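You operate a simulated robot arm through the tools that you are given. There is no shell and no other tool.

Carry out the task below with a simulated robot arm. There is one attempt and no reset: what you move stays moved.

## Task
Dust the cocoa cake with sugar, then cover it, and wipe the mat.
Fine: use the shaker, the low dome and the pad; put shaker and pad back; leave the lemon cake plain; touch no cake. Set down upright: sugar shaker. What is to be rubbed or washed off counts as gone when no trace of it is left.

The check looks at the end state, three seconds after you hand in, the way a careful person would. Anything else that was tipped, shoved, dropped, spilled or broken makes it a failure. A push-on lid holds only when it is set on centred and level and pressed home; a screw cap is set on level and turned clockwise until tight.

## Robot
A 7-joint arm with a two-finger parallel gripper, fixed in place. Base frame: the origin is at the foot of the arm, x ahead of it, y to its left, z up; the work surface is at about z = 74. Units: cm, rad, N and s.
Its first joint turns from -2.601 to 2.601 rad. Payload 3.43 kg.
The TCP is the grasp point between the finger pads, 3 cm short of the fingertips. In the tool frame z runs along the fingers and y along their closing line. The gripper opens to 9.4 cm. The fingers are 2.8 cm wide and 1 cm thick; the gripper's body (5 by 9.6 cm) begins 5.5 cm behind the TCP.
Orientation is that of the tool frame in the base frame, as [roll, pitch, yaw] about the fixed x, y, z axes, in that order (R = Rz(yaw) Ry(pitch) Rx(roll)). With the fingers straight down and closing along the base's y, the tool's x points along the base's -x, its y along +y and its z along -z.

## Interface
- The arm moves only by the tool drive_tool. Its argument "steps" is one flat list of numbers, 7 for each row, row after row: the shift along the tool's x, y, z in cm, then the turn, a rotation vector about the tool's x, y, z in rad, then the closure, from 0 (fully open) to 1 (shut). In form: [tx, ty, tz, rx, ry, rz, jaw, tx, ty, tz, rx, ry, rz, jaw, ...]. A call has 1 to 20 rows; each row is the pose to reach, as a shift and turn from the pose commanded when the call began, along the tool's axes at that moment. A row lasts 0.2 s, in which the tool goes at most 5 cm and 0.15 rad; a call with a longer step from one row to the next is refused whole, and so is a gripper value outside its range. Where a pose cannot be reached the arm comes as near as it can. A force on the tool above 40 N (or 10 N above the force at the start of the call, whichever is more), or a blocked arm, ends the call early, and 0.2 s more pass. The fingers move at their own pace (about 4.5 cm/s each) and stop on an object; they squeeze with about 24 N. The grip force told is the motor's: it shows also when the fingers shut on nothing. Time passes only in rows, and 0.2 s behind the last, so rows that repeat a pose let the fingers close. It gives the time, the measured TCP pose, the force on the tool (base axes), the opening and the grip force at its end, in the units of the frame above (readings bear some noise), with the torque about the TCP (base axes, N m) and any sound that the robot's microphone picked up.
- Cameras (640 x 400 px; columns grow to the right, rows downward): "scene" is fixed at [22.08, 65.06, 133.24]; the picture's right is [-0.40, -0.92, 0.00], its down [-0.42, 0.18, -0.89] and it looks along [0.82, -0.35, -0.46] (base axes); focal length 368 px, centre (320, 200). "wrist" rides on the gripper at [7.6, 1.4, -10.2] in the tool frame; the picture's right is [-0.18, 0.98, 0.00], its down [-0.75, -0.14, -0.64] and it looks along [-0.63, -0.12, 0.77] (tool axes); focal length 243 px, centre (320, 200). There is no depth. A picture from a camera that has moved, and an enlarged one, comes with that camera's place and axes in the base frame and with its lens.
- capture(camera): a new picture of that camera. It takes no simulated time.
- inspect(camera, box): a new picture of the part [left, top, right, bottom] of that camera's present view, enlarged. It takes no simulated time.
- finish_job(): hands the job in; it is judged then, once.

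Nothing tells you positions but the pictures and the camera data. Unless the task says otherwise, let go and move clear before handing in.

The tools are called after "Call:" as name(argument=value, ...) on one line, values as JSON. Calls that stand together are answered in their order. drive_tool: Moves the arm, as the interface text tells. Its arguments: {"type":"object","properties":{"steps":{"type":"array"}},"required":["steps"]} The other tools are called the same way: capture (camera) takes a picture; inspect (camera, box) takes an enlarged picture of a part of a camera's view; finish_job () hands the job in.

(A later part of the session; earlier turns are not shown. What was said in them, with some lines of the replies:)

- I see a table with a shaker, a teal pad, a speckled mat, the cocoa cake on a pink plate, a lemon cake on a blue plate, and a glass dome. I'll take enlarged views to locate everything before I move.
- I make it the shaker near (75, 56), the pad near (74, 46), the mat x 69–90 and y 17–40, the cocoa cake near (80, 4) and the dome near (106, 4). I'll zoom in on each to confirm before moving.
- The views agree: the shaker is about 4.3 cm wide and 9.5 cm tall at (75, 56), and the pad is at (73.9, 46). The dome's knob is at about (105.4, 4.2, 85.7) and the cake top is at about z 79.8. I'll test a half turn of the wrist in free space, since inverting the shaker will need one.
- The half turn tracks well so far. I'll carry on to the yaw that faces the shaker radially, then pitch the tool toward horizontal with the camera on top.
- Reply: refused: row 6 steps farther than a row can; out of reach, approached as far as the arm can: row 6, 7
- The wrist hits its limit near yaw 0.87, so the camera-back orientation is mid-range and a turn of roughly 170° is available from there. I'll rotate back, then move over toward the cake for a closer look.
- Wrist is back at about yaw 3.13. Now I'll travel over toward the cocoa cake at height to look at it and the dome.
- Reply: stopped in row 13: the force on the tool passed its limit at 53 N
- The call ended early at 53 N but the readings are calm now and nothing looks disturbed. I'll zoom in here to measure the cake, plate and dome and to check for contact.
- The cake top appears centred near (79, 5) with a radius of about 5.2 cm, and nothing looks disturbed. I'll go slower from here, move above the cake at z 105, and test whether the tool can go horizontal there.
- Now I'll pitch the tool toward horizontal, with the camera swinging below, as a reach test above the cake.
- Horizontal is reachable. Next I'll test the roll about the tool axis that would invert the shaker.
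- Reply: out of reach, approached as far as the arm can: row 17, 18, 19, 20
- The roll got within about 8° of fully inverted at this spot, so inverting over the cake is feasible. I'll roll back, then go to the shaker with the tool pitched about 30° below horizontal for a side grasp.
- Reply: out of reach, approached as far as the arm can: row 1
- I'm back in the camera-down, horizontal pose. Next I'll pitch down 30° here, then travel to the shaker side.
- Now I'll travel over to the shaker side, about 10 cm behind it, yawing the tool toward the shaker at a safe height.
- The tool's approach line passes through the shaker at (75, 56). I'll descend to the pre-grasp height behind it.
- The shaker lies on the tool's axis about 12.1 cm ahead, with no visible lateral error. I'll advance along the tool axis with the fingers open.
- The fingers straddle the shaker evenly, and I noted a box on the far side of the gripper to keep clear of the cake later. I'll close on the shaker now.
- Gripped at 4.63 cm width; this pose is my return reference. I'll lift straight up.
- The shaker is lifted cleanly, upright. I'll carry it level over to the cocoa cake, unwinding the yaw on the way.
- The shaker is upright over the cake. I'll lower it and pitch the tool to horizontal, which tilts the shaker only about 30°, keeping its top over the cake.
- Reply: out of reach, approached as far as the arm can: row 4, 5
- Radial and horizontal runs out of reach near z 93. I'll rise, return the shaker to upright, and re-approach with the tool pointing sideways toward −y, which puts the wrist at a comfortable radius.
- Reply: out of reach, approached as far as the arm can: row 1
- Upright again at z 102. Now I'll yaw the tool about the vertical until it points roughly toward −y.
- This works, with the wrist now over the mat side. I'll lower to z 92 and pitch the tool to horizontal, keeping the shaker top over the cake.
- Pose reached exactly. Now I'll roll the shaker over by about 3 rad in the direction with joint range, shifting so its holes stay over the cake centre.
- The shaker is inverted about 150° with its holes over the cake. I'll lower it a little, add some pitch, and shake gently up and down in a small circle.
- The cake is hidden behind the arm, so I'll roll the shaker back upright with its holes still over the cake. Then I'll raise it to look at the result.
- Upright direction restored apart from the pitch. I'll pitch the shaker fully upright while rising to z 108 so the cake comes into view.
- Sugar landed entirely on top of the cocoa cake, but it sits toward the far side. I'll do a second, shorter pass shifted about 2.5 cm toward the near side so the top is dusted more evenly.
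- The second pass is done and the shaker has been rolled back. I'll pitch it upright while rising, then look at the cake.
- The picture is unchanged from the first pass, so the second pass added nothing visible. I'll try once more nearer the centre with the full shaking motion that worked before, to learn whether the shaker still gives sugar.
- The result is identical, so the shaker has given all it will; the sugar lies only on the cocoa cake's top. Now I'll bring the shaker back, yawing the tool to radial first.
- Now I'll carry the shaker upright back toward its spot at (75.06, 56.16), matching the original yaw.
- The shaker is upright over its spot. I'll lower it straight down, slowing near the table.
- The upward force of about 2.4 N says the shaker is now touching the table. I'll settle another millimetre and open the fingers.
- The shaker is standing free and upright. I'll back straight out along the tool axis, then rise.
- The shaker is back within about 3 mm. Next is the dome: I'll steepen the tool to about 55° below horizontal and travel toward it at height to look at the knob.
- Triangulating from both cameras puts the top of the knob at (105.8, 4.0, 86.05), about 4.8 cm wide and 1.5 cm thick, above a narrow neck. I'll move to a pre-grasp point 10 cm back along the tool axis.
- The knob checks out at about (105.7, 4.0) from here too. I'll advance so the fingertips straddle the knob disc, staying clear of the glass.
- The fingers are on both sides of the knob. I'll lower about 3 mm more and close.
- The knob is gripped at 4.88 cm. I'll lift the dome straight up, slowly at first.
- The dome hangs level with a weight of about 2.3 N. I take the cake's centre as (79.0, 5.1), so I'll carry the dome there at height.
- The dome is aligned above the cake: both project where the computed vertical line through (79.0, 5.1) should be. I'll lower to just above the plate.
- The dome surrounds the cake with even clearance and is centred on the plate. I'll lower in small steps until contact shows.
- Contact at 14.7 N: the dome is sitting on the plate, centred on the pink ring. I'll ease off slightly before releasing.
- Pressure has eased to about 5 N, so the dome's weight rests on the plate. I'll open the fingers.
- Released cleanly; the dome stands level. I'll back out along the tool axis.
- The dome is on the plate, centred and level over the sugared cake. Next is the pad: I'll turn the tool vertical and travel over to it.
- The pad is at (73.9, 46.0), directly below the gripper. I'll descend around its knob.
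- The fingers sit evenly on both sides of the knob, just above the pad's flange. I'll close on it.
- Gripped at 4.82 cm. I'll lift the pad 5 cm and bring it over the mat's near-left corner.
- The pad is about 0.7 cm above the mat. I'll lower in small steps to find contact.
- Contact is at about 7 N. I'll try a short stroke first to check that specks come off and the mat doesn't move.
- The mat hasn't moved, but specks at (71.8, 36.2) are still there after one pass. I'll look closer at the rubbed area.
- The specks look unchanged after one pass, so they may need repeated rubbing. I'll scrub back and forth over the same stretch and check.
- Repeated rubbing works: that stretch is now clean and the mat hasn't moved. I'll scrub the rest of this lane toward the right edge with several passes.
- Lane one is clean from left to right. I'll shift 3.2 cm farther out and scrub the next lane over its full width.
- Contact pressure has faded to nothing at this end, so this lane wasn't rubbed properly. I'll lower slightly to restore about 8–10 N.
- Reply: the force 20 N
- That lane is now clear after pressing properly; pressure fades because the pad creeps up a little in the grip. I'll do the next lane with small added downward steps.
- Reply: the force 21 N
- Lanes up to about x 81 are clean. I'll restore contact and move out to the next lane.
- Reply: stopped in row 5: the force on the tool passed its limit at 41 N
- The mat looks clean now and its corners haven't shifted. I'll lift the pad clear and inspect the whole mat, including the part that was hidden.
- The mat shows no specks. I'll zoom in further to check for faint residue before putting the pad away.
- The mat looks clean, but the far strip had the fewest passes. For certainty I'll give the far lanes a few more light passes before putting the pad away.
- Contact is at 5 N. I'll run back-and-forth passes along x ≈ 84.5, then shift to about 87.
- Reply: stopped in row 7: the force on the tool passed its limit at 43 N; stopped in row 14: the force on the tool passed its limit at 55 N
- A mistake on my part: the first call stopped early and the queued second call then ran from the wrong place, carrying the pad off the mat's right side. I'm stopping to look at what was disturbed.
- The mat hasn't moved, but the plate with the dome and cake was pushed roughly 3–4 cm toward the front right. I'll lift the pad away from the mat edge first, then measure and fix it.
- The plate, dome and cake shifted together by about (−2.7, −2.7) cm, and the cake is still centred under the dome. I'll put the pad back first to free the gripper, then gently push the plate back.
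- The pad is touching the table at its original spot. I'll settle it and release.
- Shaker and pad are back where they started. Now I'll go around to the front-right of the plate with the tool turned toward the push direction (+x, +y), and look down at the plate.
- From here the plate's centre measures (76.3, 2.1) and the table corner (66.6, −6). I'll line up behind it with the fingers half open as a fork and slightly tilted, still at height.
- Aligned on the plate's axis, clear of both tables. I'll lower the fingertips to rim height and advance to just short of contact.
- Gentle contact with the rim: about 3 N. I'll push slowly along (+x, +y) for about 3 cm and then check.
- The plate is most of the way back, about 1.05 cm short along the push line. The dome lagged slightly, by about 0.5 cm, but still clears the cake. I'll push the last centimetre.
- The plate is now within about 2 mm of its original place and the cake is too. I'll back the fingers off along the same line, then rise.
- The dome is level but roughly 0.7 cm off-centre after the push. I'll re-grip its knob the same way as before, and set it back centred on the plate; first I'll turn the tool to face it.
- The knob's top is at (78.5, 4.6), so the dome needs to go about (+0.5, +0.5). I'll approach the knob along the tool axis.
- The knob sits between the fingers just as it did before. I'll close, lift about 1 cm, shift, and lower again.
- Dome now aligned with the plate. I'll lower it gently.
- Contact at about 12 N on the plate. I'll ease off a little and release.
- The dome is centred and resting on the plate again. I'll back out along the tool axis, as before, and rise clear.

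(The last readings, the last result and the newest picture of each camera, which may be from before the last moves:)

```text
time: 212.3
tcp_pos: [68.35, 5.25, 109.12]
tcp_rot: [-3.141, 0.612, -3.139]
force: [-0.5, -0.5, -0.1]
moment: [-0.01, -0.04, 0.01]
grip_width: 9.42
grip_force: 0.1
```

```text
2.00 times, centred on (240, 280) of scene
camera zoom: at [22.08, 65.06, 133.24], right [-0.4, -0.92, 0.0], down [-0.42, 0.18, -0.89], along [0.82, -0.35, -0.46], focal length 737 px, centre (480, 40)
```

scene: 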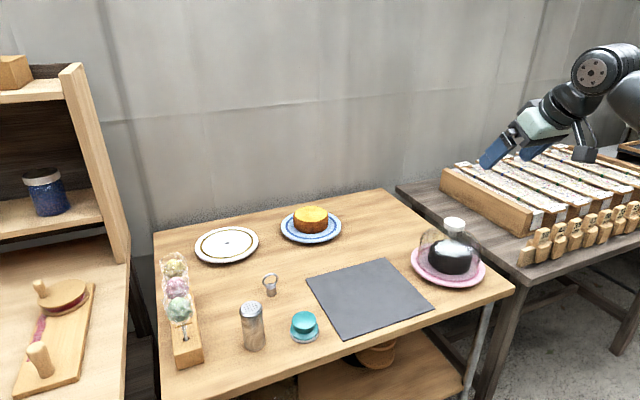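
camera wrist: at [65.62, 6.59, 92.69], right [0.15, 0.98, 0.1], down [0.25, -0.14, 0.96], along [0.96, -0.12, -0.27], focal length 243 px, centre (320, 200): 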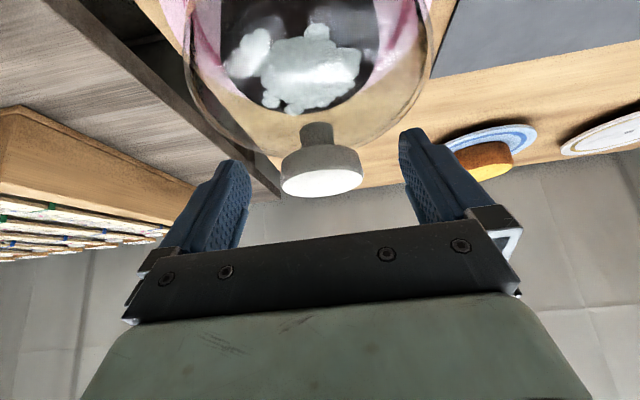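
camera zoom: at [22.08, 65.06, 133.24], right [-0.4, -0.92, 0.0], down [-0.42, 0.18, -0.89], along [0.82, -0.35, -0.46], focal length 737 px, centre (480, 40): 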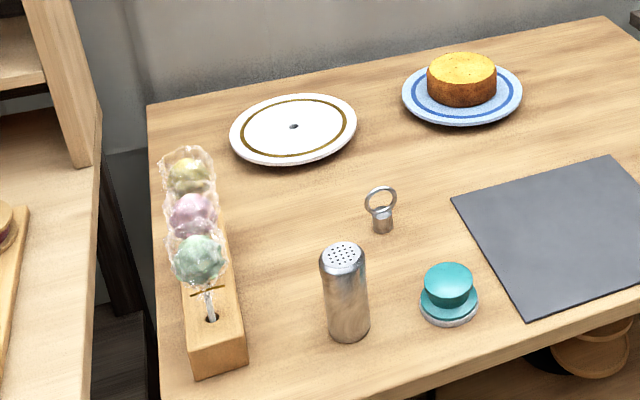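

Everything is in its place. The sugared cocoa cake is under the centred dome and its plate is back within about 2 mm. The mat shows no specks, the shaker stands upright and the pad is back, both within about 3 mm of where they started. The lemon cake is untouched and the arm is clear, so I'm handing in.

Call:
finish_job()

```text
The job is handed in.
```

I've handed the job in. The cocoa cake is dusted and under the low dome, and the mat is wiped clean. One thing went wrong along the way: I pushed the cake's plate out of place and had to move it back.

- **Sugar:** It covers roughly the middle of the cocoa cake's top, a little toward the far side, and none shows anywhere else. Two more rounds of shaking added nothing, so the shaker seems to have given all it had. The lemon cake is plain and untouched.
- **Dome:** It sits level and centred on the plate, clear of the cake.
- **Mat:** No specks are left, and the mat did not move.
- **Shaker and pad:** Both are back within about 3 mm of where they started, with the shaker upright.
- **Plate mishap:** During an extra pass over the mat, the wiping call hit the force limit and stopped early. The next call, already queued, then ran from the wrong spot. The pad pushed the cocoa cake's plate nearly 4 cm, with the dome and cake on it.
- **Repair:** I pushed the plate back to within about 2 mm of its original place and re-centred the dome, which had slipped about 0.7 cm. In the last pictures the cake is still in the middle of the dome and its sugar is intact.

Early on, one move in free space also stopped on a 53 N force. I never found the cause, and nothing looked disturbed afterwards.
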